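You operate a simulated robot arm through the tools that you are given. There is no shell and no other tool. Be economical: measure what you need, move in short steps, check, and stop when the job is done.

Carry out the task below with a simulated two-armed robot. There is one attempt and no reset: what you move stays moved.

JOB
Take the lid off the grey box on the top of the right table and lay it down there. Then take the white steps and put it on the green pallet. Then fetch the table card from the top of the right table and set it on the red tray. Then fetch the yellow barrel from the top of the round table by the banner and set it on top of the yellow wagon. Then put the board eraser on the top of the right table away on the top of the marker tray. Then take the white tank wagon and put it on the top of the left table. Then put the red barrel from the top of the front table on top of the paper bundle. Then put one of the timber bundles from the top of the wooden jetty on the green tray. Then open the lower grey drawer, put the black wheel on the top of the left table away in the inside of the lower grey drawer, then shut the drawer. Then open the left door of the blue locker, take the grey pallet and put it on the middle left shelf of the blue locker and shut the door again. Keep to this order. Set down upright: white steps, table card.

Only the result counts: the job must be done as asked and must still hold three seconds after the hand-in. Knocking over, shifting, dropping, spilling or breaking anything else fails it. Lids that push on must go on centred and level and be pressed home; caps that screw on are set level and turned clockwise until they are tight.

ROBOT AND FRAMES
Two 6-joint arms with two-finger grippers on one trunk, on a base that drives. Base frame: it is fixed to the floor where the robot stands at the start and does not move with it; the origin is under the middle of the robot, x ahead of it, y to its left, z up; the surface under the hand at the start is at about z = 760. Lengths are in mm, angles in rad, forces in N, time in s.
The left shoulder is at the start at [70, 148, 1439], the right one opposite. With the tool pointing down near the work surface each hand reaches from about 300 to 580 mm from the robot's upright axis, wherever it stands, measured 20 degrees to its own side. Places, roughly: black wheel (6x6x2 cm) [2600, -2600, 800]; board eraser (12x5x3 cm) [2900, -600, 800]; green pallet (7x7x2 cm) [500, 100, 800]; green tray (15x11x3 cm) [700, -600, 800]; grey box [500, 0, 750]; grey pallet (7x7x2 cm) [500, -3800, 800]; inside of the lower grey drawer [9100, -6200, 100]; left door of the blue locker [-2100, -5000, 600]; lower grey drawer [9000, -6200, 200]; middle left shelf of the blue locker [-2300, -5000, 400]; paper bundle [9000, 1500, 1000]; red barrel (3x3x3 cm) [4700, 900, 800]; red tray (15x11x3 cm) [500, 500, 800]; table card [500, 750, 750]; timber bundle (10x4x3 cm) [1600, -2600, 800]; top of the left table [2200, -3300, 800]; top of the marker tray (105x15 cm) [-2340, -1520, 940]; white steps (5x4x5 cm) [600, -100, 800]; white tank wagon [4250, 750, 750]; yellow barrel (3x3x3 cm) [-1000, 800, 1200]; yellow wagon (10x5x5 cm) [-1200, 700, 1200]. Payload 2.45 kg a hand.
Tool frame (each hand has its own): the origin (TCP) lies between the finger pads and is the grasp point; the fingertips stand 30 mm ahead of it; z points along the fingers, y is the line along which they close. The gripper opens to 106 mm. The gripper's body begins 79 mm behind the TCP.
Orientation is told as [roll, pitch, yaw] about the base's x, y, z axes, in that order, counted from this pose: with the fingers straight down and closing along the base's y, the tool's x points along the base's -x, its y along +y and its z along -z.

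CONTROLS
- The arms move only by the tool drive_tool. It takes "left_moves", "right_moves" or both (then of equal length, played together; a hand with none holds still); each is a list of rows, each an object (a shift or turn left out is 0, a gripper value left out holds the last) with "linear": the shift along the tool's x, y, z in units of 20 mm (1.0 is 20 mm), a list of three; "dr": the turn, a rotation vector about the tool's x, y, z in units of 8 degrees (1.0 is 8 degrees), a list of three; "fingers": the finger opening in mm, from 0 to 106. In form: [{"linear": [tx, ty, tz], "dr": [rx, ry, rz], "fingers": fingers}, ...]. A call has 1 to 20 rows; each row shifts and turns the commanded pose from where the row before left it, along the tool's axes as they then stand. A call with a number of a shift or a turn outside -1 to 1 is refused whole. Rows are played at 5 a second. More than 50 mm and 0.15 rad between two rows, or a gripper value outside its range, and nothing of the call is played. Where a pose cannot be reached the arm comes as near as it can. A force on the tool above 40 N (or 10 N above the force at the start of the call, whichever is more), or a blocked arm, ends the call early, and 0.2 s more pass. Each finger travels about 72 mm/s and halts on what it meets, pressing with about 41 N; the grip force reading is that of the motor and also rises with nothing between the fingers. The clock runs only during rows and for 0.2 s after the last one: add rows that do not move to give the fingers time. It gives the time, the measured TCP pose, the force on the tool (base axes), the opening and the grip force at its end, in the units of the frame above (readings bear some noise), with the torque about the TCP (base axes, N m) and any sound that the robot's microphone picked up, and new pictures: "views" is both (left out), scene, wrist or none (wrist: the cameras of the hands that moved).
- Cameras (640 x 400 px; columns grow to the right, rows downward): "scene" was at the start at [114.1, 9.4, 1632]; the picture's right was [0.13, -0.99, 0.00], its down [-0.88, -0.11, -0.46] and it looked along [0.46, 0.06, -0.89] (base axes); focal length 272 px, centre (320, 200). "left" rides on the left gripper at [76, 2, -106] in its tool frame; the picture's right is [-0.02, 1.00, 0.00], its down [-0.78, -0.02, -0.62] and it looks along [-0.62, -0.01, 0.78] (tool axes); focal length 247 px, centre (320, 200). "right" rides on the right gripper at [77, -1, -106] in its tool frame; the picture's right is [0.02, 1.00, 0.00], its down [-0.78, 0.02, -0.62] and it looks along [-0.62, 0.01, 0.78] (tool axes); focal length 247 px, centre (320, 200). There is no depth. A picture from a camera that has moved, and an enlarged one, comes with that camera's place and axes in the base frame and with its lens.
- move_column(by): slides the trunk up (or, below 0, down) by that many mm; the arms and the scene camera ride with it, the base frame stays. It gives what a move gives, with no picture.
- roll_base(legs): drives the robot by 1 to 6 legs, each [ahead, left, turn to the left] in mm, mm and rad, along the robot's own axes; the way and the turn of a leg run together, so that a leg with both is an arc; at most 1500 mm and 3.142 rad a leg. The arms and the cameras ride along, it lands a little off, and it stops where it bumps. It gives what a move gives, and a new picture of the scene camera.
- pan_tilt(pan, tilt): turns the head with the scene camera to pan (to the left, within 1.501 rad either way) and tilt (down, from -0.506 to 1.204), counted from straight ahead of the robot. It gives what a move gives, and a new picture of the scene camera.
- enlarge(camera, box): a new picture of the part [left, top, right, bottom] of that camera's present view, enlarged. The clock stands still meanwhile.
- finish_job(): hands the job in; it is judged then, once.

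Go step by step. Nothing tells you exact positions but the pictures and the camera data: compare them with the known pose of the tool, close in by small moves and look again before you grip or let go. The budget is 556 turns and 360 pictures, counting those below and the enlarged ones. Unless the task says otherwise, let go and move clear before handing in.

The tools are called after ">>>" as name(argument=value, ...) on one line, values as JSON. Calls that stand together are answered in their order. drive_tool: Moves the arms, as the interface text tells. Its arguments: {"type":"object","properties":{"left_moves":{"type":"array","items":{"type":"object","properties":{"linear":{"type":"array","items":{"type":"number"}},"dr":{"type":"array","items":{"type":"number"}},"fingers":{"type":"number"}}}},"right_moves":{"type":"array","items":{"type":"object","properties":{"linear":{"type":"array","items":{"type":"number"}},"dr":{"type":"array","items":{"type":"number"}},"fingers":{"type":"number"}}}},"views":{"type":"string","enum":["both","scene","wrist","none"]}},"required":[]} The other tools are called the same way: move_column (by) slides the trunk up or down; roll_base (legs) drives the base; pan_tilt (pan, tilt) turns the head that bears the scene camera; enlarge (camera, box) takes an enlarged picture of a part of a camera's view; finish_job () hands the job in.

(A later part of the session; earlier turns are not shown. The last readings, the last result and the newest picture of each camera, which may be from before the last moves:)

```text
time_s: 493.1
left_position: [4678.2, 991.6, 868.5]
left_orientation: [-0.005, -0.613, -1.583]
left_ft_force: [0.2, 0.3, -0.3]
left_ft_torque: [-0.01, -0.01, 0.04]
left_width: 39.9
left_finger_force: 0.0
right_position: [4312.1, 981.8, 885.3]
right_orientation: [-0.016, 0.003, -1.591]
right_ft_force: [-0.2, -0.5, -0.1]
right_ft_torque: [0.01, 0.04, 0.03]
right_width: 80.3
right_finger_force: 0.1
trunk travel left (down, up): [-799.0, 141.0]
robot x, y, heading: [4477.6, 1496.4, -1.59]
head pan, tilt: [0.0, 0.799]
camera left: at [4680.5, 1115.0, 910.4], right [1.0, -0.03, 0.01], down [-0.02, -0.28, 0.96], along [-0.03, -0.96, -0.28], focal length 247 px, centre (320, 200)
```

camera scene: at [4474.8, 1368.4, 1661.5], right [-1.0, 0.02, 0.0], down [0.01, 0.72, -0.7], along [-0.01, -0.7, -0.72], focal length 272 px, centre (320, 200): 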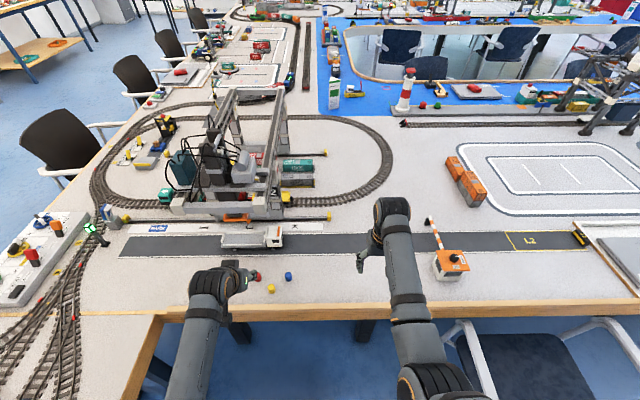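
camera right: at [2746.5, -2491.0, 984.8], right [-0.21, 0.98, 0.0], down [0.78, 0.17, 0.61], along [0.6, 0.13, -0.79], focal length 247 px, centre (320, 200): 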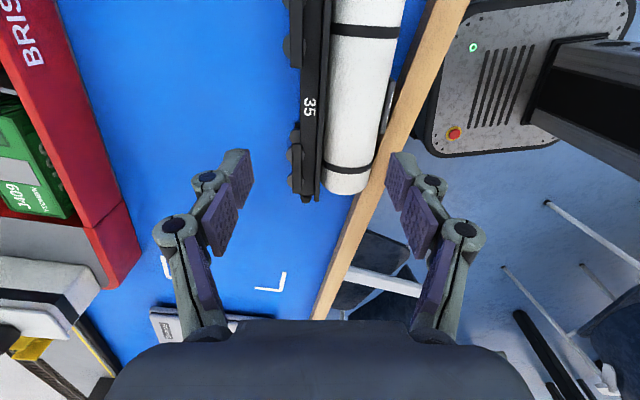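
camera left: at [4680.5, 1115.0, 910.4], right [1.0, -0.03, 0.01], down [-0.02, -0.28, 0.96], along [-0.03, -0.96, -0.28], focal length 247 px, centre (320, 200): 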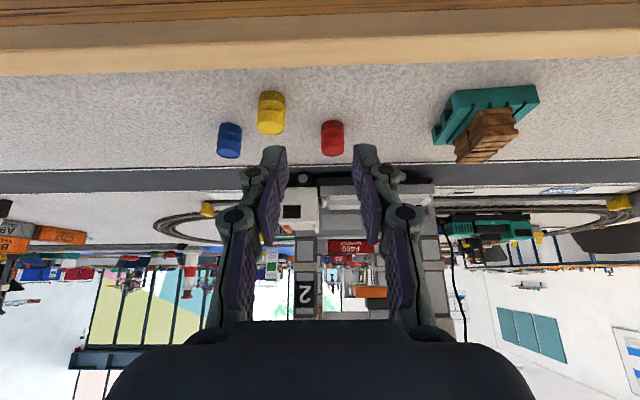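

>>> drive_tool(left_moves=[{"linear": [-0.3, 0.06, 0.5]}, {"linear": [-0.3, 0.06, 0.5]}, {"linear": [-0.3, 0.06, 0.5]}, {"linear": [-0.3, 0.06, 0.5]}, {"linear": [-0.3, 0.06, 0.5]}, {"linear": [-0.3, 0.06, 0.5]}, {"linear": [-0.16, 0.06, 0.5]}, {"linear": [0, 0.06, 0.5]}, {}], views="wrist")

```text
time_s: 495.1
left_position: [4687.1, 912.4, 824.0]
left_orientation: [-0.005, -0.613, -1.582]
left_ft_force: [1.0, -0.4, -0.1]
left_ft_torque: [0.01, 0.0, 0.01]
left_width: 39.7
left_finger_force: 0.2
right_position: [4311.6, 982.0, 887.0]
right_orientation: [-0.016, 0.004, -1.59]
right_ft_force: [0.3, 0.3, -0.3]
right_ft_torque: [0.0, 0.01, 0.0]
right_width: 80.1
right_finger_force: 0.1
trunk travel left (down, up): [-799.0, 141.0]
robot x, y, heading: [4472.5, 1496.8, -1.588]
head pan, tilt: [0.0, 0.799]
camera left: at [4689.6, 1035.8, 867.3], right [1.0, -0.03, 0.01], down [-0.02, -0.28, 0.96], along [-0.03, -0.96, -0.28], focal length 247 px, centre (320, 200)
```

left: 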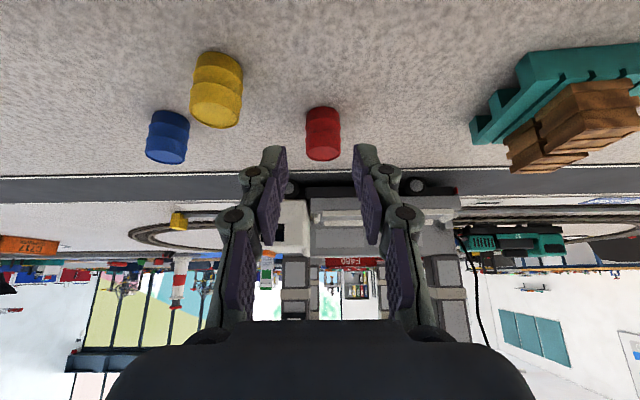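

>>> drive_tool(left_moves=[{"linear": [0, 0.05, 0.5]}, {"linear": [0, 0, 0.5]}, {"linear": [0, 0, 0.5]}, {"linear": [0, 0, 0.4]}, {}], views="wrist")

```text
time_s: 496.3
left_position: [4687.3, 893.6, 794.4]
left_orientation: [-0.006, -0.614, -1.581]
left_ft_force: [0.2, 0.9, -0.9]
left_ft_torque: [0.02, 0.01, 0.01]
left_width: 40.0
left_finger_force: 0.0
right_position: [4311.2, 981.1, 886.8]
right_orientation: [-0.017, 0.004, -1.59]
right_ft_force: [0.4, -0.7, 0.1]
right_ft_torque: [-0.02, -0.01, 0.0]
right_width: 80.2
right_finger_force: 0.1
trunk travel left (down, up): [-799.0, 141.0]
robot x, y, heading: [4474.2, 1495.1, -1.587]
head pan, tilt: [0.0, 0.799]
camera left: at [4689.8, 1015.3, 836.7], right [1.0, -0.03, 0.01], down [-0.02, -0.28, 0.96], along [-0.03, -0.96, -0.28], focal length 247 px, centre (320, 200)
```

left: 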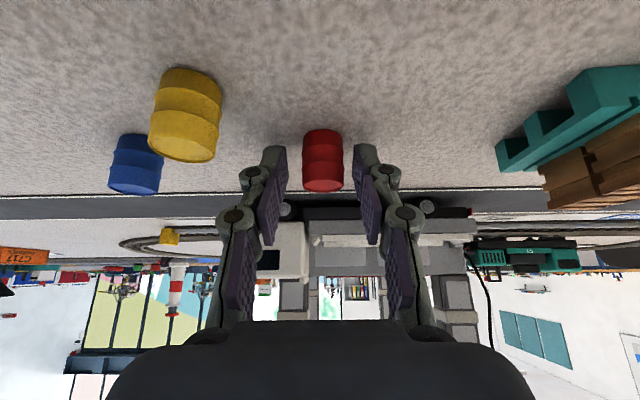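

>>> drive_tool(left_moves=[{"linear": [-0.1, 0.05, 0.1]}, {"fingers": 12}, {}, {}, {}], views="none")

>>> drive_tool(left_moves=[{"linear": [0, 0, -0.5]}, {"linear": [0, 0, -0.8]}, {"linear": [0, 0, -0.8]}, {"linear": [0, 0, -0.8]}, {"linear": [0, 0, -0.8]}, {}], views="wrist")

```text
time_s: 497.5
left_position: [4688.7, 889.7, 793.5]
left_orientation: [-0.003, -0.611, -1.581]
left_ft_force: [0.0, -0.7, -0.6]
left_ft_torque: [0.02, -0.01, 0.02]
left_width: 22.5
left_finger_force: 41.1
right_position: [4311.9, 980.1, 886.7]
right_orientation: [-0.015, 0.005, -1.59]
right_ft_force: [0.2, -0.1, -0.4]
right_ft_torque: [0.01, -0.03, 0.01]
right_width: 80.0
right_finger_force: 0.1
trunk travel left (down, up): [-799.0, 141.0]
robot x, y, heading: [4478.3, 1497.0, -1.585]
head pan, tilt: [0.0, 0.799]
```

```text
time_s: 498.9
left_position: [4689.5, 933.1, 853.9]
left_orientation: [-0.005, -0.611, -1.58]
left_ft_force: [0.2, 0.2, 0.3]
left_ft_torque: [0.03, -0.01, 0.02]
left_width: 21.9
left_finger_force: 41.1
right_position: [4311.8, 981.0, 887.2]
right_orientation: [-0.017, 0.004, -1.59]
right_ft_force: [0.3, -0.8, -0.3]
right_ft_torque: [-0.01, 0.0, -0.02]
right_width: 80.1
right_finger_force: 0.0
trunk travel left (down, up): [-799.0, 141.0]
robot x, y, heading: [4478.8, 1492.8, -1.585]
head pan, tilt: [0.0, 0.799]
camera left: at [4692.2, 1055.4, 896.2], right [1.0, -0.03, 0.01], down [-0.02, -0.28, 0.96], along [-0.03, -0.96, -0.28], focal length 247 px, centre (320, 200)
```

left: 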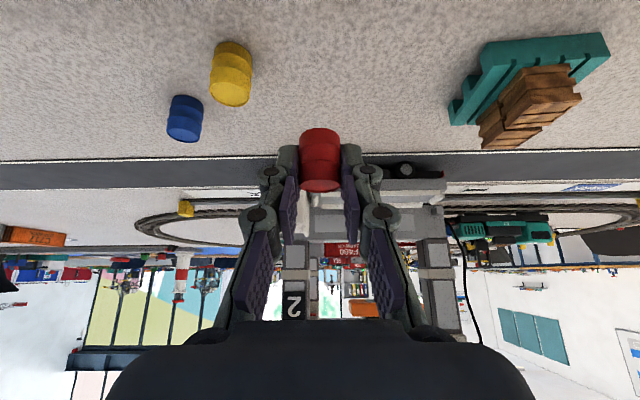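

Red barrel held. I raise the trunk, back out, and go round the extension table toward the far wall at x≈9000.

>>> move_column(by=120)

>>> roll_base(legs=[[-1200, 0, 0], [0, 0, 1.585], [0, 450, 0]])

>>> pan_tilt(pan=-0.2, tilt=0.3)

```text
time_s: 500.4
left_position: [4689.6, 932.1, 971.9]
left_orientation: [-0.006, -0.615, -1.582]
left_ft_force: [0.0, -0.2, -0.9]
left_ft_torque: [0.01, -0.01, 0.06]
left_width: 22.0
left_finger_force: 41.5
right_position: [4310.9, 979.5, 1005.9]
right_orientation: [-0.017, 0.002, -1.591]
right_ft_force: [-0.3, -0.6, 0.5]
right_ft_torque: [0.0, -0.01, 0.0]
right_width: 80.1
right_finger_force: 0.0
trunk travel left (down, up): [-919.0, 21.0]
robot x, y, heading: [4472.6, 1497.3, -1.586]
head pan, tilt: [0.0, 0.799]
```

```text
time_s: 512.7
left_position: [5028.0, 3390.0, 974.3]
left_orientation: [-0.003, -0.613, 0.052]
left_ft_force: [0.3, -0.4, -0.5]
left_ft_torque: [0.01, 0.02, 0.0]
left_width: 22.3
left_finger_force: 41.1
right_position: [5002.8, 3010.0, 1006.4]
right_orientation: [-0.015, 0.004, 0.04]
right_ft_force: [-0.1, -0.5, -0.3]
right_ft_torque: [0.03, -0.03, -0.01]
right_width: 80.0
right_finger_force: 0.1
trunk travel left (down, up): [-919.0, 21.0]
robot x, y, heading: [4479.3, 3142.1, 0.049]
head pan, tilt: [0.0, 0.799]
camera scene: at [4610.5, 3148.9, 1661.3], right [0.05, -1.0, 0.0], down [-0.72, -0.03, -0.7], along [0.7, 0.03, -0.72], focal length 272 px, centre (320, 200)
```

scene: 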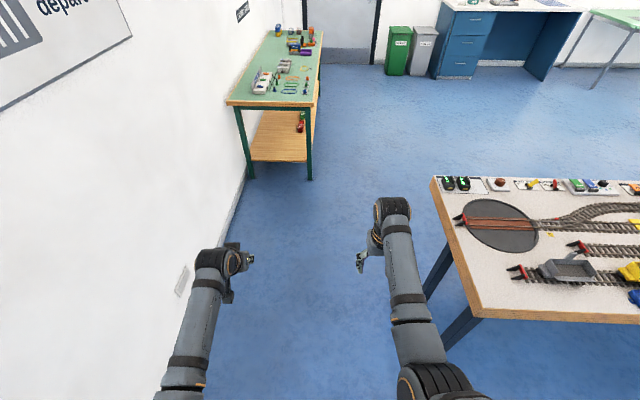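

```text
time_s: 513.6
left_position: [5027.0, 3392.0, 973.5]
left_orientation: [-0.006, -0.613, 0.052]
left_ft_force: [0.2, 0.0, -0.3]
left_ft_torque: [-0.01, 0.0, -0.03]
left_width: 22.1
left_finger_force: 41.0
right_position: [5001.8, 3011.2, 1006.7]
right_orientation: [-0.016, 0.004, 0.041]
right_ft_force: [0.1, -0.4, -0.7]
right_ft_torque: [-0.03, 0.02, 0.01]
right_width: 79.9
right_finger_force: 0.1
trunk travel left (down, up): [-919.0, 21.0]
robot x, y, heading: [4480.5, 3141.0, 0.048]
head pan, tilt: [-0.201, 0.3]
camera scene: at [4622.1, 3132.9, 1705.6], right [-0.15, -0.99, 0.0], down [-0.29, 0.05, -0.95], along [0.94, -0.15, -0.3], focal length 272 px, centre (320, 200)
```

scene: 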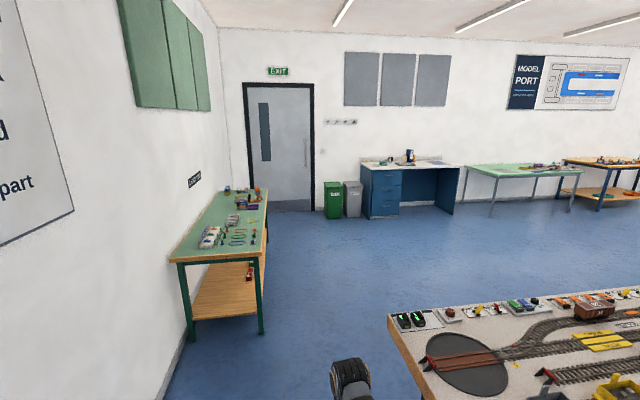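

>>> enlarge(camera="scene", box=[310, 130, 470, 230])

>>> roll_base(legs=[[1150, -80, -0.05], [1400, -500, 0], [900, -900, 0]])

```text
4.00 times, centred on (390, 180) of scene
camera zoom: at [4622.1, 3132.9, 1705.6], right [-0.15, -0.99, 0.0], down [-0.29, 0.05, -0.95], along [0.94, -0.15, -0.3], focal length 1090 px, centre (40, 280)
```

zoom: 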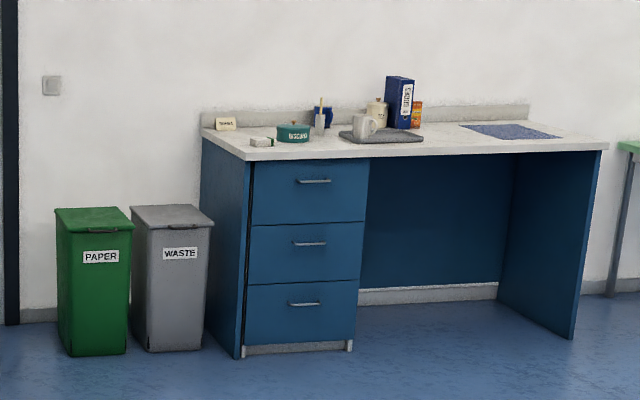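

```text
time_s: 532.6
left_position: [8520.5, 1956.2, 974.1]
left_orientation: [-0.006, -0.614, 0.011]
left_ft_force: [0.4, 0.2, -1.3]
left_ft_torque: [0.0, 0.02, 0.0]
left_width: 22.2
left_finger_force: 40.9
right_position: [8479.8, 1578.3, 1006.9]
right_orientation: [-0.017, 0.003, 0.0]
right_ft_force: [-0.4, -0.3, 0.2]
right_ft_torque: [-0.03, -0.01, 0.01]
right_width: 79.9
right_finger_force: 0.1
trunk travel left (down, up): [-919.0, 21.0]
robot x, y, heading: [7958.1, 1732.7, 0.004]
head pan, tilt: [-0.201, 0.3]
camera scene: at [8103.8, 1715.5, 1705.7], right [-0.2, -0.98, 0.0], down [-0.29, 0.06, -0.96], along [0.94, -0.19, -0.3], focal length 272 px, centre (320, 200)
```

scene: 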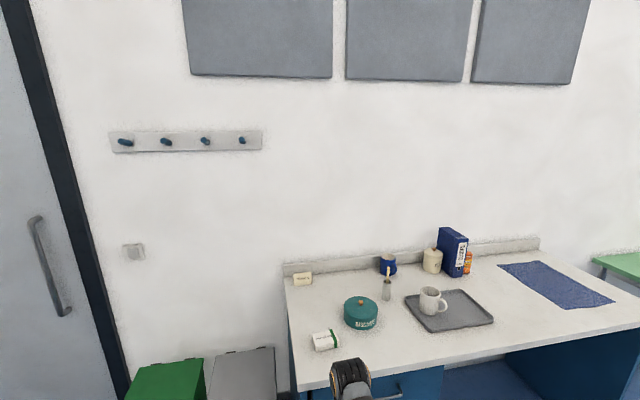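

>>> pan_tilt(pan=-0.1, tilt=0.6)

>>> enlarge(camera="scene", box=[240, 100, 440, 225])

```text
time_s: 533.4
left_position: [8521.5, 1956.2, 972.5]
left_orientation: [-0.006, -0.613, 0.011]
left_ft_force: [0.4, -0.4, -0.2]
left_ft_torque: [0.0, 0.03, 0.0]
left_width: 21.9
left_finger_force: 41.1
right_position: [8479.3, 1577.5, 1006.8]
right_orientation: [-0.016, 0.003, -0.001]
right_ft_force: [0.3, -0.3, -0.1]
right_ft_torque: [-0.01, 0.01, 0.01]
right_width: 79.8
right_finger_force: 0.0
trunk travel left (down, up): [-919.0, 21.0]
robot x, y, heading: [7962.3, 1731.9, 0.002]
head pan, tilt: [-0.099, 0.6]
camera scene: at [8100.9, 1724.5, 1678.2], right [-0.1, -1.0, 0.0], down [-0.56, 0.05, -0.83], along [0.82, -0.08, -0.56], focal length 272 px, centre (320, 200)
```

scene: 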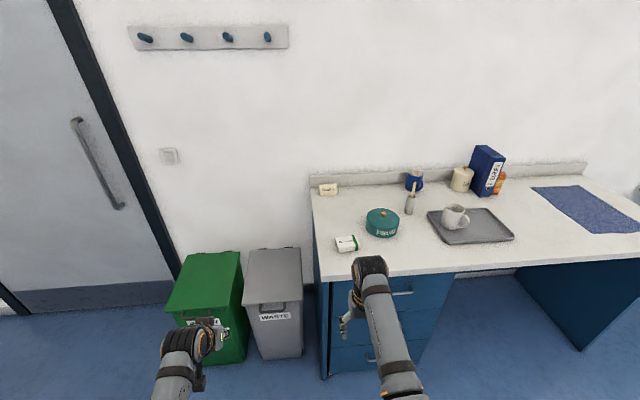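

```text
3.20 times, centred on (340, 162) of scene
camera zoom: at [8100.9, 1724.5, 1678.2], right [-0.1, -1.0, 0.0], down [-0.56, 0.05, -0.83], along [0.82, -0.08, -0.56], focal length 872 px, centre (256, 320)
```

zoom: 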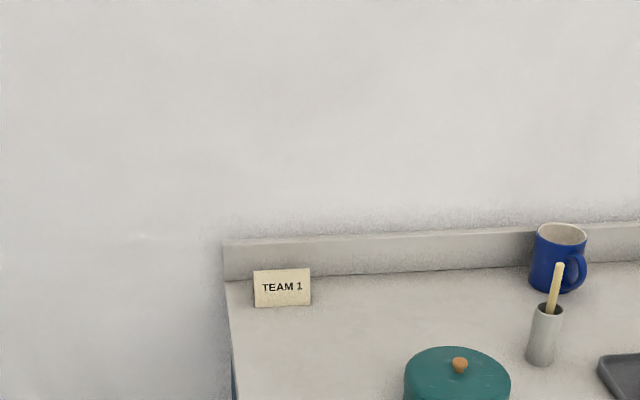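

The paper bundle (white with green band) is at about [8930, 1530]. I raise the left hand and approach for a closer look.

>>> drive_tool(left_moves=[{"linear": [-0.35, 0, -0.49]}, {"linear": [-0.35, 0, -0.49]}, {"linear": [-0.35, 0, -0.49]}, {"linear": [-0.35, 0, -0.49]}, {"linear": [-0.35, 0, -0.49]}, {"linear": [-0.35, 0, -0.49]}, {}], views="none")

>>> roll_base(legs=[[230, -426, 0]])

>>> drive_tool(left_moves=[{}], views="wrist")

```text
time_s: 535.0
left_position: [8521.7, 1956.1, 1044.3]
left_orientation: [-0.005, -0.615, 0.01]
left_ft_force: [0.5, -0.5, -0.3]
left_ft_torque: [0.0, 0.0, -0.01]
left_width: 22.3
left_finger_force: 41.4
right_position: [8479.9, 1576.1, 1006.1]
right_orientation: [-0.015, 0.005, -0.001]
right_ft_force: [-0.2, -0.1, 0.5]
right_ft_torque: [0.01, 0.01, -0.04]
right_width: 79.9
right_finger_force: 0.1
trunk travel left (down, up): [-919.0, 21.0]
robot x, y, heading: [7961.0, 1731.3, 0.002]
head pan, tilt: [-0.099, 0.6]
```

```text
time_s: 537.9
left_position: [8754.5, 1523.7, 1044.3]
left_orientation: [-0.007, -0.614, 0.003]
left_ft_force: [0.6, 0.2, 0.1]
left_ft_torque: [-0.03, 0.0, -0.02]
left_width: 22.3
left_finger_force: 40.9
right_position: [8709.9, 1144.2, 1005.7]
right_orientation: [-0.015, 0.002, -0.008]
right_ft_force: [0.1, -0.6, 0.5]
right_ft_torque: [-0.02, -0.01, -0.05]
right_width: 80.1
right_finger_force: 0.1
trunk travel left (down, up): [-919.0, 21.0]
robot x, y, heading: [8194.4, 1300.1, -0.001]
head pan, tilt: [-0.099, 0.6]
camera scene: at [8332.2, 1295.5, 1678.3], right [-0.1, -0.99, 0.0], down [-0.56, 0.06, -0.83], along [0.82, -0.08, -0.56], focal length 272 px, centre (320, 200)
```

scene: 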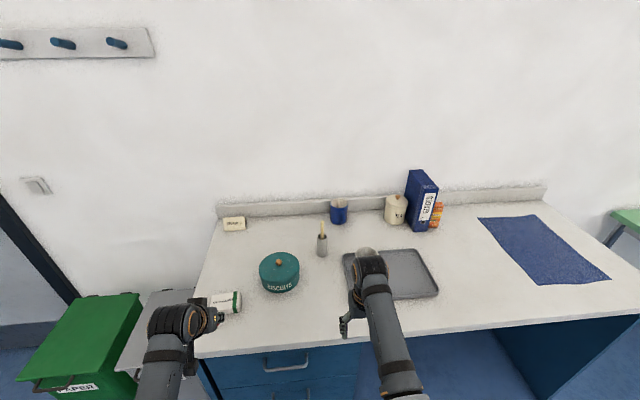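

```text
time_s: 538.3
left_position: [8756.2, 1522.4, 1044.9]
left_orientation: [-0.006, -0.615, 0.004]
left_ft_force: [-0.1, 0.9, 0.3]
left_ft_torque: [-0.01, 0.0, 0.02]
left_width: 22.2
left_finger_force: 41.2
right_position: [8711.1, 1144.3, 1006.7]
right_orientation: [-0.016, 0.004, -0.006]
right_ft_force: [-0.4, 0.8, -0.6]
right_ft_torque: [0.0, -0.03, 0.0]
right_width: 80.2
right_finger_force: 0.1
trunk travel left (down, up): [-919.0, 21.0]
robot x, y, heading: [8194.0, 1301.9, -0.002]
head pan, tilt: [-0.099, 0.6]
camera left: at [8630.9, 1523.8, 1087.0], right [0.02, 1.0, 0.01], down [0.28, -0.01, 0.96], along [0.96, -0.01, -0.28], focal length 247 px, centre (320, 200)
```

left: 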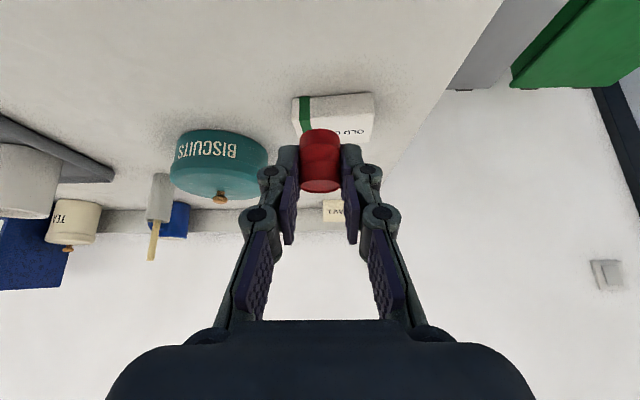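

>>> enlarge(camera="left", box=[256, 70, 416, 170])

>>> enlarge(camera="scene", box=[180, 260, 276, 320])

```text
4.00 times, centred on (336, 120) of left
camera zoom: at [8630.9, 1523.8, 1087.0], right [0.02, 1.0, 0.01], down [0.28, -0.01, 0.96], along [0.96, -0.01, -0.28], focal length 988 px, centre (256, 520)
```

zoom: 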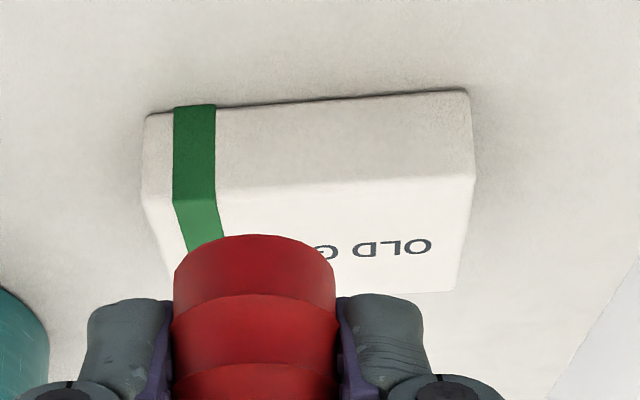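

```text
6.67 times, centred on (228, 290) of scene
camera zoom: at [8332.8, 1294.4, 1678.2], right [-0.1, -0.99, 0.0], down [-0.56, 0.06, -0.83], along [0.82, -0.08, -0.56], focal length 1816 px, centre (933, -400)
```

zoom: 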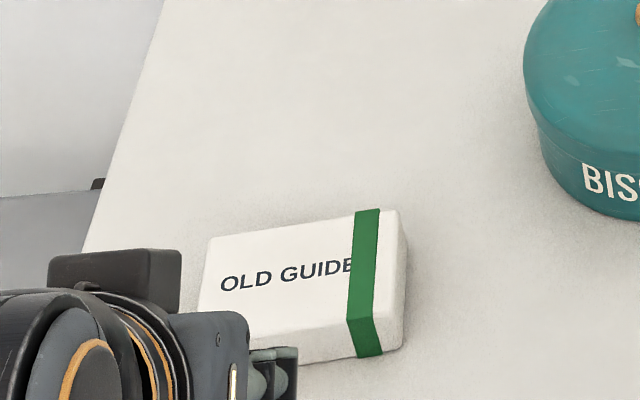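

>>> roll_base(legs=[[100, 16, 0]])

>>> drive_tool(left_moves=[{"linear": [0.2, 0, 0.4]}, {"linear": [0.2, 0, 0.4]}, {}], views="wrist")

```text
time_s: 539.5
left_position: [8851.7, 1538.6, 1046.2]
left_orientation: [-0.004, -0.615, 0.005]
left_ft_force: [-0.5, -0.2, -0.5]
left_ft_torque: [-0.02, -0.01, -0.02]
left_width: 22.3
left_finger_force: 40.6
right_position: [8807.3, 1159.4, 1007.2]
right_orientation: [-0.016, 0.0, -0.006]
right_ft_force: [-0.5, 0.1, -0.2]
right_ft_torque: [0.01, -0.05, 0.01]
right_width: 80.1
right_finger_force: 0.0
trunk travel left (down, up): [-919.0, 21.0]
robot x, y, heading: [8294.6, 1318.3, -0.003]
head pan, tilt: [-0.099, 0.6]
camera scene: at [8427.0, 1308.5, 1678.6], right [-0.1, -0.99, 0.0], down [-0.56, 0.06, -0.83], along [0.82, -0.08, -0.56], focal length 272 px, centre (320, 200)
```

scene: 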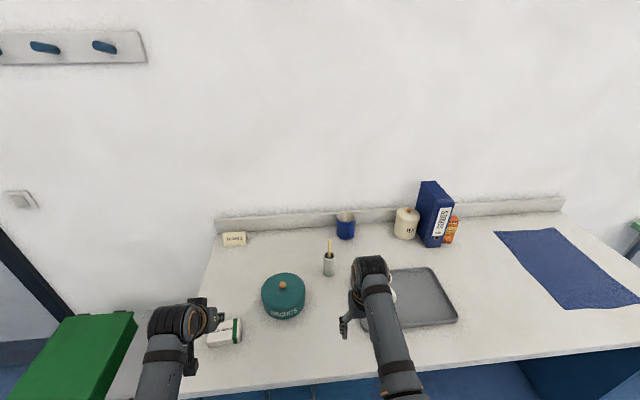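

```text
time_s: 540.2
left_position: [8856.2, 1537.7, 1025.0]
left_orientation: [-0.005, -0.61, 0.004]
left_ft_force: [0.9, -0.8, 0.1]
left_ft_torque: [-0.01, 0.03, 0.01]
left_width: 22.1
left_finger_force: 41.0
right_position: [8809.5, 1158.3, 1006.3]
right_orientation: [-0.017, 0.005, -0.007]
right_ft_force: [0.1, -0.2, -0.3]
right_ft_torque: [-0.01, 0.03, 0.01]
right_width: 80.0
right_finger_force: 0.1
trunk travel left (down, up): [-919.0, 21.0]
robot x, y, heading: [8292.2, 1316.5, 0.002]
head pan, tilt: [-0.099, 0.6]
camera left: at [8732.2, 1538.6, 1068.1], right [0.02, 1.0, 0.01], down [0.28, -0.01, 0.96], along [0.96, -0.01, -0.28], focal length 247 px, centre (320, 200)
```

left: 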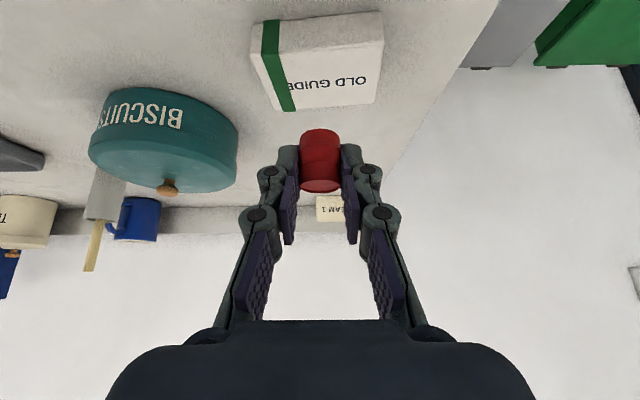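

>>> drive_tool(left_moves=[{"linear": [0.14, 0.03, 0.6]}, {"linear": [0.14, 0.03, 0.6]}, {"linear": [0.14, 0, 0.6]}, {"linear": [0.12, 0, 0.57]}, {}], views="wrist")

```text
time_s: 541.5
left_position: [8873.7, 1537.9, 982.8]
left_orientation: [-0.003, -0.614, 0.004]
left_ft_force: [-0.3, 0.4, -0.9]
left_ft_torque: [-0.02, 0.04, -0.02]
left_width: 22.0
left_finger_force: 41.1
right_position: [8808.7, 1159.7, 1006.7]
right_orientation: [-0.015, 0.002, -0.005]
right_ft_force: [0.6, -0.6, 0.2]
right_ft_torque: [0.02, -0.02, 0.04]
right_width: 80.1
right_finger_force: 0.1
trunk travel left (down, up): [-919.0, 21.0]
robot x, y, heading: [8290.8, 1314.1, -0.004]
head pan, tilt: [-0.099, 0.6]
camera left: at [8748.8, 1539.1, 1025.0], right [0.02, 1.0, 0.01], down [0.28, -0.01, 0.96], along [0.96, -0.01, -0.28], focal length 247 px, centre (320, 200)
```

left: 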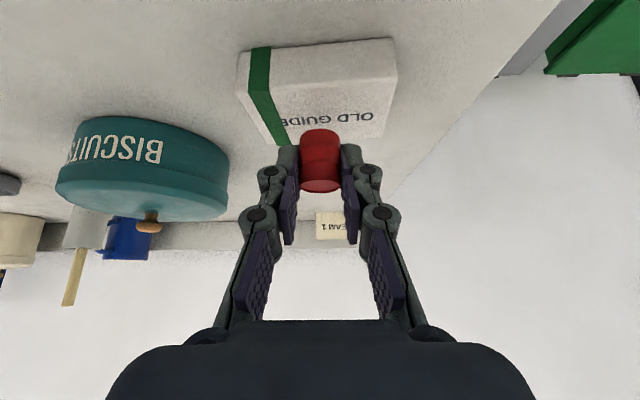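

>>> drive_tool(left_moves=[{"linear": [0.115, 0.02, 0.164]}, {"linear": [0.115, 0, 0.164]}, {"linear": [0.086, 0, 0.123]}, {"linear": [0.086, 0, 0.123]}, {"linear": [0.086, 0, 0.123]}, {"linear": [0.086, 0, 0.123]}, {}], views="wrist")

```text
time_s: 543.0
left_position: [8874.7, 1538.2, 962.2]
left_orientation: [-0.005, -0.615, 0.004]
left_ft_force: [0.1, -0.2, 4.0]
left_ft_torque: [0.07, -0.02, 0.0]
left_width: 22.4
left_finger_force: 41.0
right_position: [8809.0, 1159.8, 1006.6]
right_orientation: [-0.017, 0.003, -0.006]
right_ft_force: [0.0, 0.7, -0.3]
right_ft_torque: [0.02, 0.0, 0.0]
right_width: 79.8
right_finger_force: 0.1
trunk travel left (down, up): [-919.0, 21.0]
robot x, y, heading: [8289.9, 1315.1, -0.0]
head pan, tilt: [-0.099, 0.6]
camera left: at [8749.9, 1539.0, 1005.3], right [0.02, 1.0, 0.01], down [0.28, -0.01, 0.96], along [0.96, -0.01, -0.28], focal length 247 px, centre (320, 200)
```

left: 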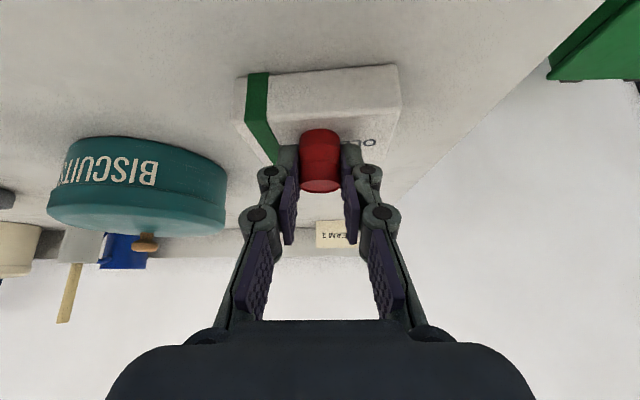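

>>> drive_tool(left_moves=[{"linear": [0.04, 0, 0.06]}, {}, {"fingers": 40}, {}, {}, {"linear": [0, 0, -0.4]}, {"linear": [0, 0, -0.7]}, {"linear": [0, 0, -0.9]}, {"linear": [0, 0, -0.9]}, {"linear": [0, 0, -0.9]}, {}], views="wrist")

```text
time_s: 545.5
left_position: [8832.6, 1539.2, 1021.5]
left_orientation: [-0.005, -0.613, 0.003]
left_ft_force: [-0.5, 0.0, 0.2]
left_ft_torque: [0.01, -0.03, 0.02]
left_width: 39.8
left_finger_force: 0.2
right_position: [8809.3, 1159.3, 1005.6]
right_orientation: [-0.016, 0.003, -0.006]
right_ft_force: [-0.6, 0.3, -0.1]
right_ft_torque: [-0.04, 0.01, 0.03]
right_width: 80.1
right_finger_force: 0.1
trunk travel left (down, up): [-919.0, 21.0]
robot x, y, heading: [8290.7, 1317.4, -0.003]
head pan, tilt: [-0.099, 0.6]
camera left: at [8707.3, 1540.2, 1064.6], right [0.02, 1.0, 0.01], down [0.28, -0.01, 0.96], along [0.96, -0.01, -0.28], focal length 247 px, centre (320, 200)
```

left: 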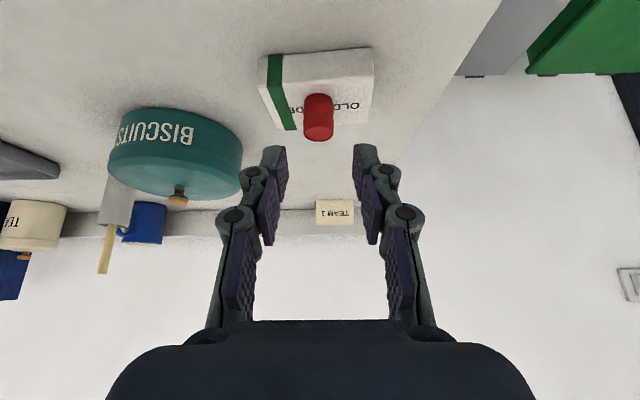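

Red barrel stands on the paper bundle. I back off, restore the left wrist, and begin the drive back.

>>> roll_base(legs=[[-500, 0, 0], [0, 0, 3.1]])

>>> drive_tool(left_moves=[{"dr": [0, 1, 0]}, {"dr": [0, 1, 0]}, {"dr": [0, 1, 0]}, {"dr": [0, 1, 0]}, {"linear": [0.5, 0, 0], "dr": [0, 0.4, 0]}, {"linear": [0.8, 0, 0.2]}, {"linear": [0.8, 0, 0.2]}, {"linear": [0.8, 0, 0.2]}, {}], right_moves=[{"linear": [0.5, 0, 0]}, {"linear": [0.5, 0, 0]}, {"linear": [0.5, 0, 0]}, {"linear": [0.5, 0, 0]}, {}, {}, {}, {}, {}], views="scene")

```text
time_s: 555.8
left_position: [7248.5, 1094.9, 1021.9]
left_orientation: [-0.006, -0.613, -3.135]
left_ft_force: [0.5, 0.7, -0.5]
left_ft_torque: [0.01, -0.01, -0.02]
left_width: 40.2
left_finger_force: 0.0
right_position: [7272.6, 1474.3, 1005.8]
right_orientation: [-0.015, 0.004, 3.139]
right_ft_force: [-0.4, -0.5, -0.4]
right_ft_torque: [-0.01, 0.0, -0.01]
right_width: 79.8
right_finger_force: 0.1
trunk travel left (down, up): [-919.0, 21.0]
robot x, y, heading: [7783.7, 1316.9, -3.143]
head pan, tilt: [-0.099, 0.6]
camera scene: at [7650.8, 1327.8, 1678.2], right [0.1, 1.0, 0.0], down [0.56, -0.06, -0.82], along [-0.82, 0.08, -0.57], focal length 272 px, centre (320, 200)
```

scene: 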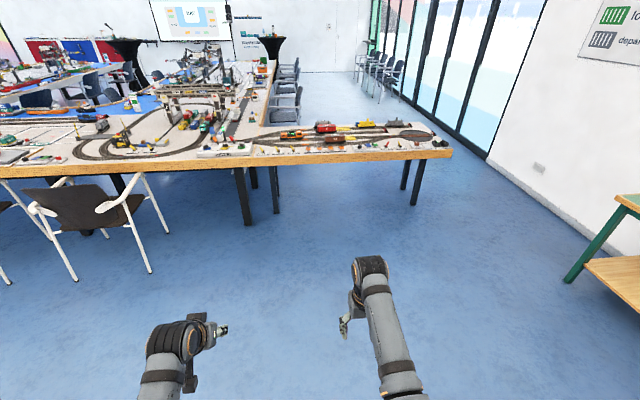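

```text
time_s: 557.8
left_position: [7308.6, 1095.6, 1009.1]
left_orientation: [-0.004, 0.002, -3.139]
left_ft_force: [0.8, -0.5, -0.3]
left_ft_torque: [0.02, -0.02, 0.03]
left_width: 40.2
left_finger_force: 0.0
right_position: [7310.7, 1478.8, 1005.1]
right_orientation: [-0.026, 0.005, 3.136]
right_ft_force: [0.3, -0.2, 0.5]
right_ft_torque: [-0.04, -0.01, 0.02]
right_width: 80.0
right_finger_force: 0.0
trunk travel left (down, up): [-919.0, 21.0]
robot x, y, heading: [7788.0, 1318.0, -3.144]
head pan, tilt: [-0.099, 0.6]
camera scene: at [7650.8, 1327.7, 1678.2], right [0.1, 1.0, 0.0], down [0.56, -0.06, -0.82], along [-0.82, 0.08, -0.57], focal length 272 px, centre (320, 200)
```

scene: 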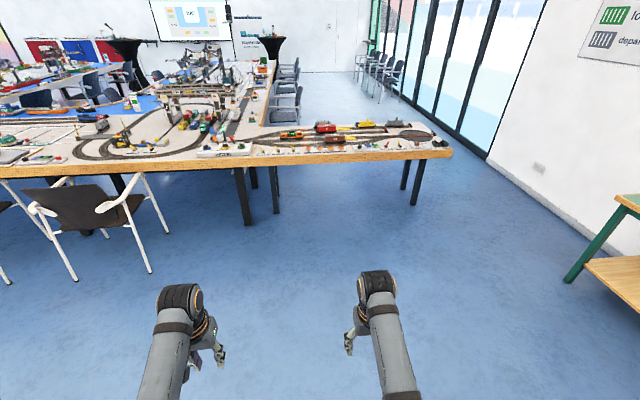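

>>> roll_base(legs=[[700, -1300, 0], [900, -470, 0], [1450, 0, 0], [450, 0, 0], [500, 1200, 0]])

```text
time_s: 584.8
left_position: [3429.9, 1652.4, 1009.2]
left_orientation: [-0.001, 0.002, -3.105]
left_ft_force: [-0.1, -1.2, 0.3]
left_ft_torque: [-0.01, 0.0, 0.03]
left_width: 40.2
left_finger_force: 0.1
right_position: [3420.1, 2036.8, 1006.1]
right_orientation: [-0.026, 0.003, -3.115]
right_ft_force: [-0.1, -0.3, -1.0]
right_ft_torque: [0.03, 0.0, -0.03]
right_width: 80.2
right_finger_force: 0.0
trunk travel left (down, up): [-919.0, 21.0]
robot x, y, heading: [3904.1, 1890.7, -3.11]
head pan, tilt: [-0.099, 0.6]
camera scene: at [3764.6, 1896.7, 1678.2], right [0.07, 1.0, 0.0], down [0.56, -0.04, -0.83], along [-0.82, 0.05, -0.56], focal length 272 px, centre (320, 200)
```

scene: 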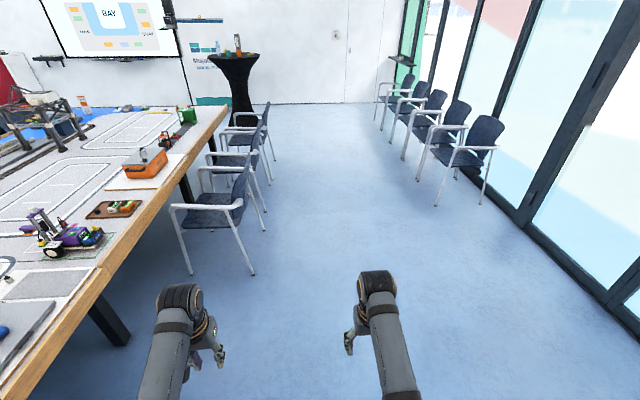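

>>> roll_base(legs=[[0, 0, -0.03], [1450, 0, 0], [1450, 0, 0], [1130, 0, 0], [0, 0, 1.571]])

```text
time_s: 608.3
left_position: [117.2, 1312.4, 1008.8]
left_orientation: [-0.004, 0.002, -1.55]
left_ft_force: [0.4, -0.9, 0.0]
left_ft_torque: [-0.03, 0.03, -0.06]
left_width: 40.2
left_finger_force: 0.0
right_position: [-269.1, 1308.1, 1006.2]
right_orientation: [-0.027, 0.004, -1.558]
right_ft_force: [0.6, 0.9, -0.7]
right_ft_torque: [-0.02, -0.01, 0.03]
right_width: 80.0
right_finger_force: 0.0
trunk travel left (down, up): [-919.0, 21.0]
robot x, y, heading: [-113.4, 1787.9, -1.553]
head pan, tilt: [-0.099, 0.6]
camera scene: at [-119.4, 1651.0, 1678.2], right [-1.0, 0.08, 0.0], down [0.05, 0.56, -0.82], along [-0.07, -0.82, -0.57], focal length 272 px, centre (320, 200)
```

scene: 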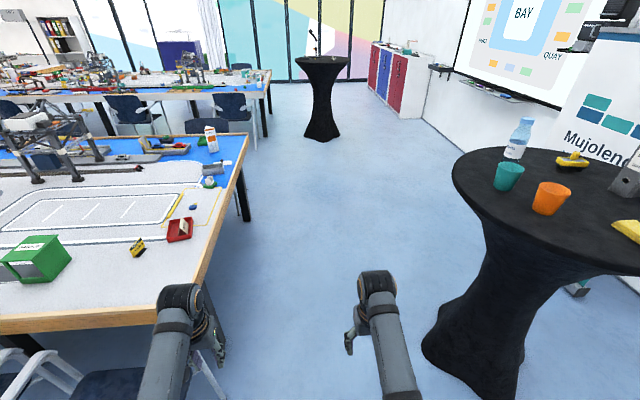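

>>> roll_base(legs=[[0, -45, -0.018], [1450, 0, 0], [1450, 0, 0], [500, 0, 0], [0, 0, 1.571]])

>>> roll_base(legs=[[1400, 0, 0]])

>>> pan_tilt(pan=-0.5, tilt=0.6)

```text
time_s: 629.5
left_position: [258.0, -1429.4, 1008.6]
left_orientation: [-0.004, 0.002, 0.035]
left_ft_force: [0.1, -0.1, 0.2]
left_ft_torque: [-0.02, -0.02, 0.02]
left_width: 39.9
left_finger_force: 0.0
right_position: [267.1, -1814.0, 1006.3]
right_orientation: [-0.029, 0.004, 0.027]
right_ft_force: [-0.9, -0.4, -0.2]
right_ft_torque: [0.03, 0.02, 0.03]
right_width: 79.9
right_finger_force: 0.0
trunk travel left (down, up): [-919.0, 21.0]
robot x, y, heading: [-214.4, -1667.8, 0.03]
head pan, tilt: [-0.099, 0.6]
camera scene: at [-76.3, -1669.8, 1678.2], right [-0.07, -1.0, 0.0], down [-0.56, 0.04, -0.82], along [0.82, -0.06, -0.57], focal length 272 px, centre (320, 200)
```

scene: 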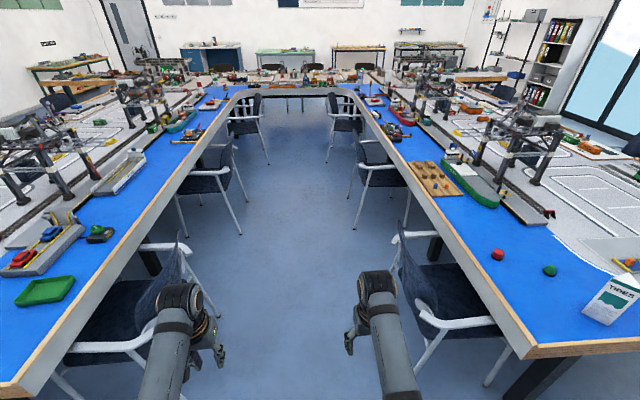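

```text
time_s: 636.7
left_position: [1685.5, -1374.8, 1008.3]
left_orientation: [-0.005, 0.0, 0.043]
left_ft_force: [0.3, 0.4, -0.3]
left_ft_torque: [0.01, 0.03, 0.01]
left_width: 39.9
left_finger_force: 0.0
right_position: [1697.5, -1759.2, 1005.0]
right_orientation: [-0.029, 0.005, 0.034]
right_ft_force: [-0.8, 0.3, 0.0]
right_ft_torque: [-0.02, 0.03, -0.01]
right_width: 80.1
right_finger_force: 0.1
trunk travel left (down, up): [-919.0, 21.0]
robot x, y, heading: [1215.4, -1614.5, 0.043]
head pan, tilt: [-0.099, 0.6]
camera scene: at [1354.3, -1617.1, 1678.2], right [-0.06, -1.0, 0.0], down [-0.56, 0.03, -0.83], along [0.82, -0.05, -0.56], focal length 272 px, centre (320, 200)
```

scene: 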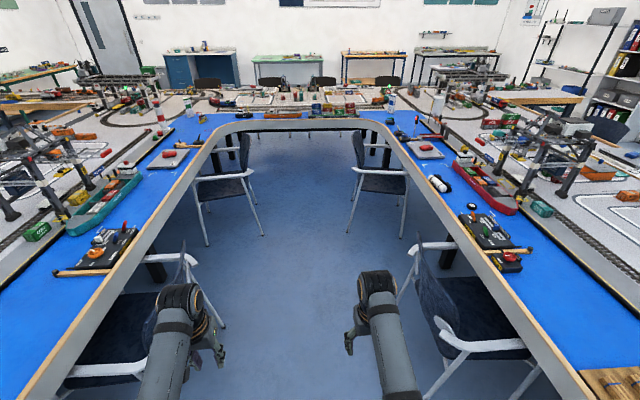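

```text
time_s: 637.5
left_position: [1686.4, -1374.3, 1008.8]
left_orientation: [-0.005, 0.002, 0.043]
left_ft_force: [0.0, -0.1, -0.2]
left_ft_torque: [0.0, -0.02, -0.01]
left_width: 40.0
left_finger_force: 0.0
right_position: [1699.2, -1759.4, 1006.1]
right_orientation: [-0.031, 0.002, 0.032]
right_ft_force: [-0.5, -0.3, 0.0]
right_ft_torque: [0.04, -0.01, 0.02]
right_width: 80.0
right_finger_force: 0.0
trunk travel left (down, up): [-919.0, 21.0]
robot x, y, heading: [1217.0, -1614.7, 0.036]
head pan, tilt: [-0.499, 0.6]
camera scene: at [1346.2, -1650.8, 1678.2], right [-0.44, -0.9, 0.0], down [-0.51, 0.25, -0.82], along [0.74, -0.37, -0.57], focal length 272 px, centre (320, 200)
```

scene: 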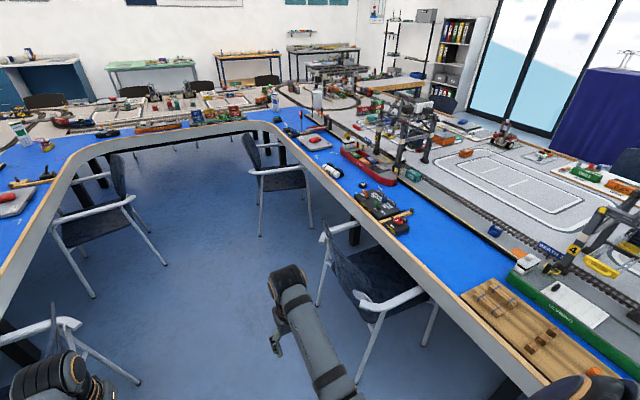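

>>> roll_base(legs=[[235, 0, 0], [0, 0, -1.607]])

>>> pan_tilt(pan=0.0, tilt=0.85)

```text
time_s: 643.2
left_position: [1680.7, -2082.5, 1008.9]
left_orientation: [-0.005, 0.002, -1.554]
left_ft_force: [-0.4, 0.4, -0.3]
left_ft_torque: [0.02, 0.0, 0.01]
left_width: 40.1
left_finger_force: 0.1
right_position: [1295.1, -2086.1, 1005.5]
right_orientation: [-0.029, 0.003, -1.562]
right_ft_force: [0.8, 0.4, 0.3]
right_ft_torque: [0.02, 0.02, 0.03]
right_width: 79.9
right_finger_force: 0.1
trunk travel left (down, up): [-919.0, 21.0]
robot x, y, heading: [1452.3, -1607.5, -1.555]
head pan, tilt: [-0.499, 0.6]
camera scene: at [1412.1, -1733.0, 1678.2], right [-0.89, 0.47, 0.0], down [0.26, 0.5, -0.83], along [-0.38, -0.73, -0.56], focal length 272 px, centre (320, 200)
```

scene: 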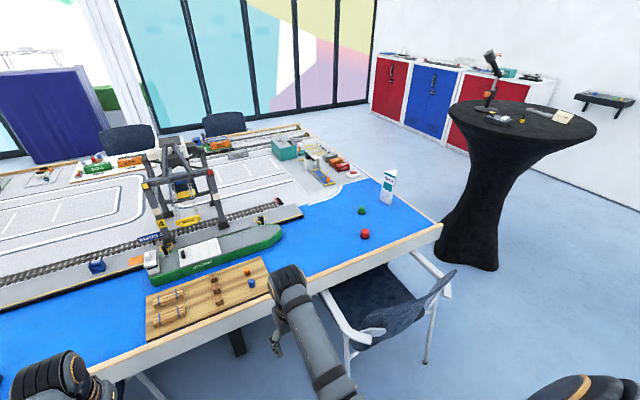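

```text
time_s: 644.1
left_position: [1680.1, -2082.2, 1009.0]
left_orientation: [-0.005, 0.001, -1.554]
left_ft_force: [0.4, -0.4, -0.7]
left_ft_torque: [-0.02, 0.03, -0.01]
left_width: 40.1
left_finger_force: 0.0
right_position: [1294.4, -2084.0, 1006.9]
right_orientation: [-0.028, 0.003, -1.561]
right_ft_force: [0.1, 1.0, -0.2]
right_ft_torque: [-0.03, 0.04, -0.05]
right_width: 79.7
right_finger_force: 0.0
trunk travel left (down, up): [-919.0, 21.0]
robot x, y, heading: [1451.6, -1604.8, -1.552]
head pan, tilt: [0.0, 0.85]
camera scene: at [1454.0, -1733.0, 1657.3], right [-1.0, -0.01, 0.0], down [-0.01, 0.75, -0.66], along [0.01, -0.66, -0.75], focal length 272 px, centre (320, 200)
```

scene: 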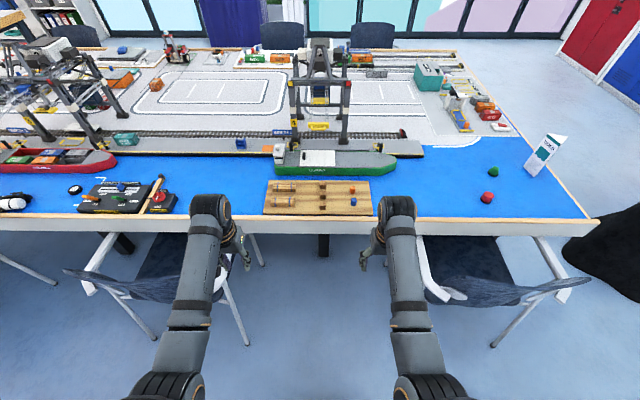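

Timber bundles seen at [1622, -2484] and [1622, -2573], lying along x. I rotate the left wrist by 90°, drive in, and lower the trunk.

>>> drive_tool(left_moves=[{"linear": [0, 0, 0.3], "dr": [0, 0, 1]}, {"dr": [0, 0, 1]}, {"dr": [0, 0, 1]}, {"dr": [0, 0, 1]}, {"dr": [0, 0, 1]}, {"dr": [0, 0, 1]}, {"dr": [0, 0, 1]}, {"dr": [0, 0, 1]}, {"dr": [0, 0, 1]}, {"dr": [0, 0, 1]}, {"dr": [0, 0, 1]}, {"dr": [0, 0, 0.25], "fingers": 70}, {}], views="none")

>>> roll_base(legs=[[330, 0, -0.018]])

>>> move_column(by=-120)

>>> drive_tool(left_moves=[{}], views="both")

```text
time_s: 646.9
left_position: [1680.4, -2081.1, 1001.3]
left_orientation: [-0.002, -0.005, -3.124]
left_ft_force: [-0.3, -0.3, 0.2]
left_ft_torque: [-0.02, 0.03, 0.03]
left_width: 70.1
left_finger_force: 0.0
right_position: [1295.8, -2084.6, 1006.6]
right_orientation: [-0.025, 0.003, -1.563]
right_ft_force: [-0.4, 0.1, 0.7]
right_ft_torque: [0.01, -0.01, 0.01]
right_width: 80.3
right_finger_force: 0.0
trunk travel left (down, up): [-919.0, 21.0]
robot x, y, heading: [1449.3, -1605.8, -1.556]
head pan, tilt: [0.0, 0.85]
```

```text
time_s: 649.0
left_position: [1676.5, -2400.0, 1002.5]
left_orientation: [0.001, -0.005, -3.137]
left_ft_force: [-0.3, 0.2, -0.1]
left_ft_torque: [-0.03, -0.02, -0.03]
left_width: 70.1
left_finger_force: 0.1
right_position: [1292.2, -2398.8, 1006.4]
right_orientation: [-0.027, 0.001, -1.574]
right_ft_force: [0.1, -0.2, -0.5]
right_ft_torque: [-0.02, 0.0, -0.03]
right_width: 80.1
right_finger_force: 0.0
trunk travel left (down, up): [-919.0, 21.0]
robot x, y, heading: [1456.0, -1922.4, -1.564]
head pan, tilt: [0.0, 0.85]
camera scene: at [1455.2, -2047.6, 1657.5], right [-1.0, 0.0, 0.0], down [0.0, 0.75, -0.66], along [0.0, -0.66, -0.75], focal length 272 px, centre (320, 200)
```

scene: 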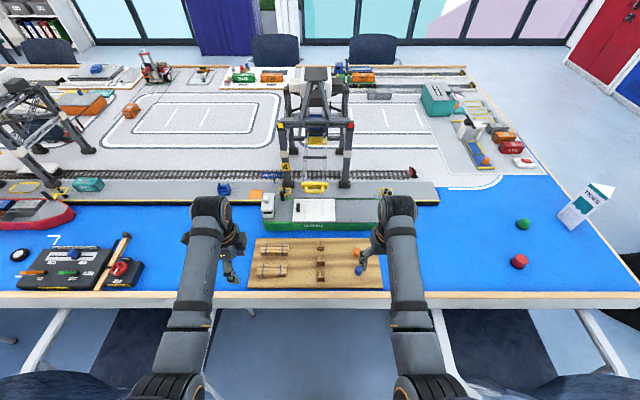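

```text
time_s: 650.5
left_position: [1677.5, -2401.5, 881.5]
left_orientation: [-0.001, -0.003, -3.137]
left_ft_force: [1.3, 0.3, 0.0]
left_ft_torque: [-0.02, 0.01, 0.0]
left_width: 69.9
left_finger_force: 0.0
right_position: [1291.1, -2399.5, 886.0]
right_orientation: [-0.03, 0.003, -1.573]
right_ft_force: [0.7, -0.3, 0.5]
right_ft_torque: [-0.03, -0.01, -0.05]
right_width: 80.4
right_finger_force: 0.1
trunk travel left (down, up): [-799.0, 141.0]
robot x, y, heading: [1456.0, -1924.9, -1.57]
head pan, tilt: [0.0, 0.85]
```

```text
time_s: 650.9
left_position: [1676.9, -2402.0, 881.0]
left_orientation: [-0.003, -0.005, -3.137]
left_ft_force: [-0.2, -0.2, 0.2]
left_ft_torque: [-0.04, 0.01, 0.0]
left_width: 69.9
left_finger_force: 0.1
right_position: [1292.4, -2399.9, 885.2]
right_orientation: [-0.029, 0.003, -1.574]
right_ft_force: [0.7, 0.0, 0.4]
right_ft_torque: [-0.01, 0.01, -0.02]
right_width: 79.9
right_finger_force: 0.1
trunk travel left (down, up): [-799.0, 141.0]
robot x, y, heading: [1456.2, -1920.6, -1.568]
head pan, tilt: [0.0, 0.85]
camera scene: at [1455.2, -2050.6, 1537.3], right [-1.0, 0.0, 0.0], down [0.0, 0.75, -0.66], along [0.0, -0.66, -0.75], focal length 272 px, centre (320, 200)
camera left: at [1753.5, -2404.0, 987.5], right [-0.02, -1.0, 0.0], down [-0.78, 0.01, 0.63], along [-0.63, 0.01, -0.78], focal length 247 px, centre (320, 200)
```

scene: 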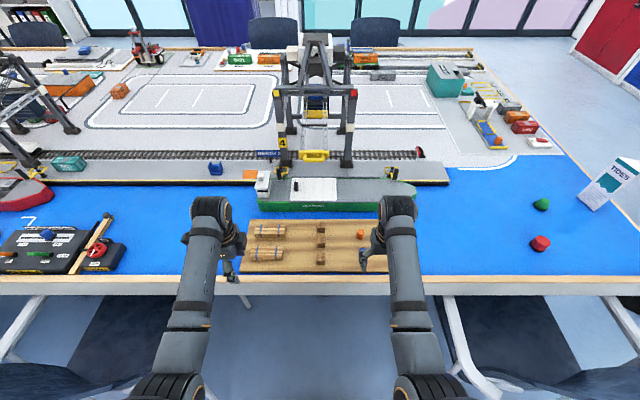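
left: 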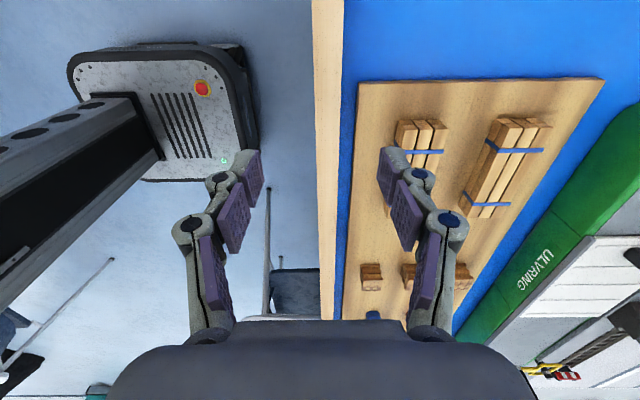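

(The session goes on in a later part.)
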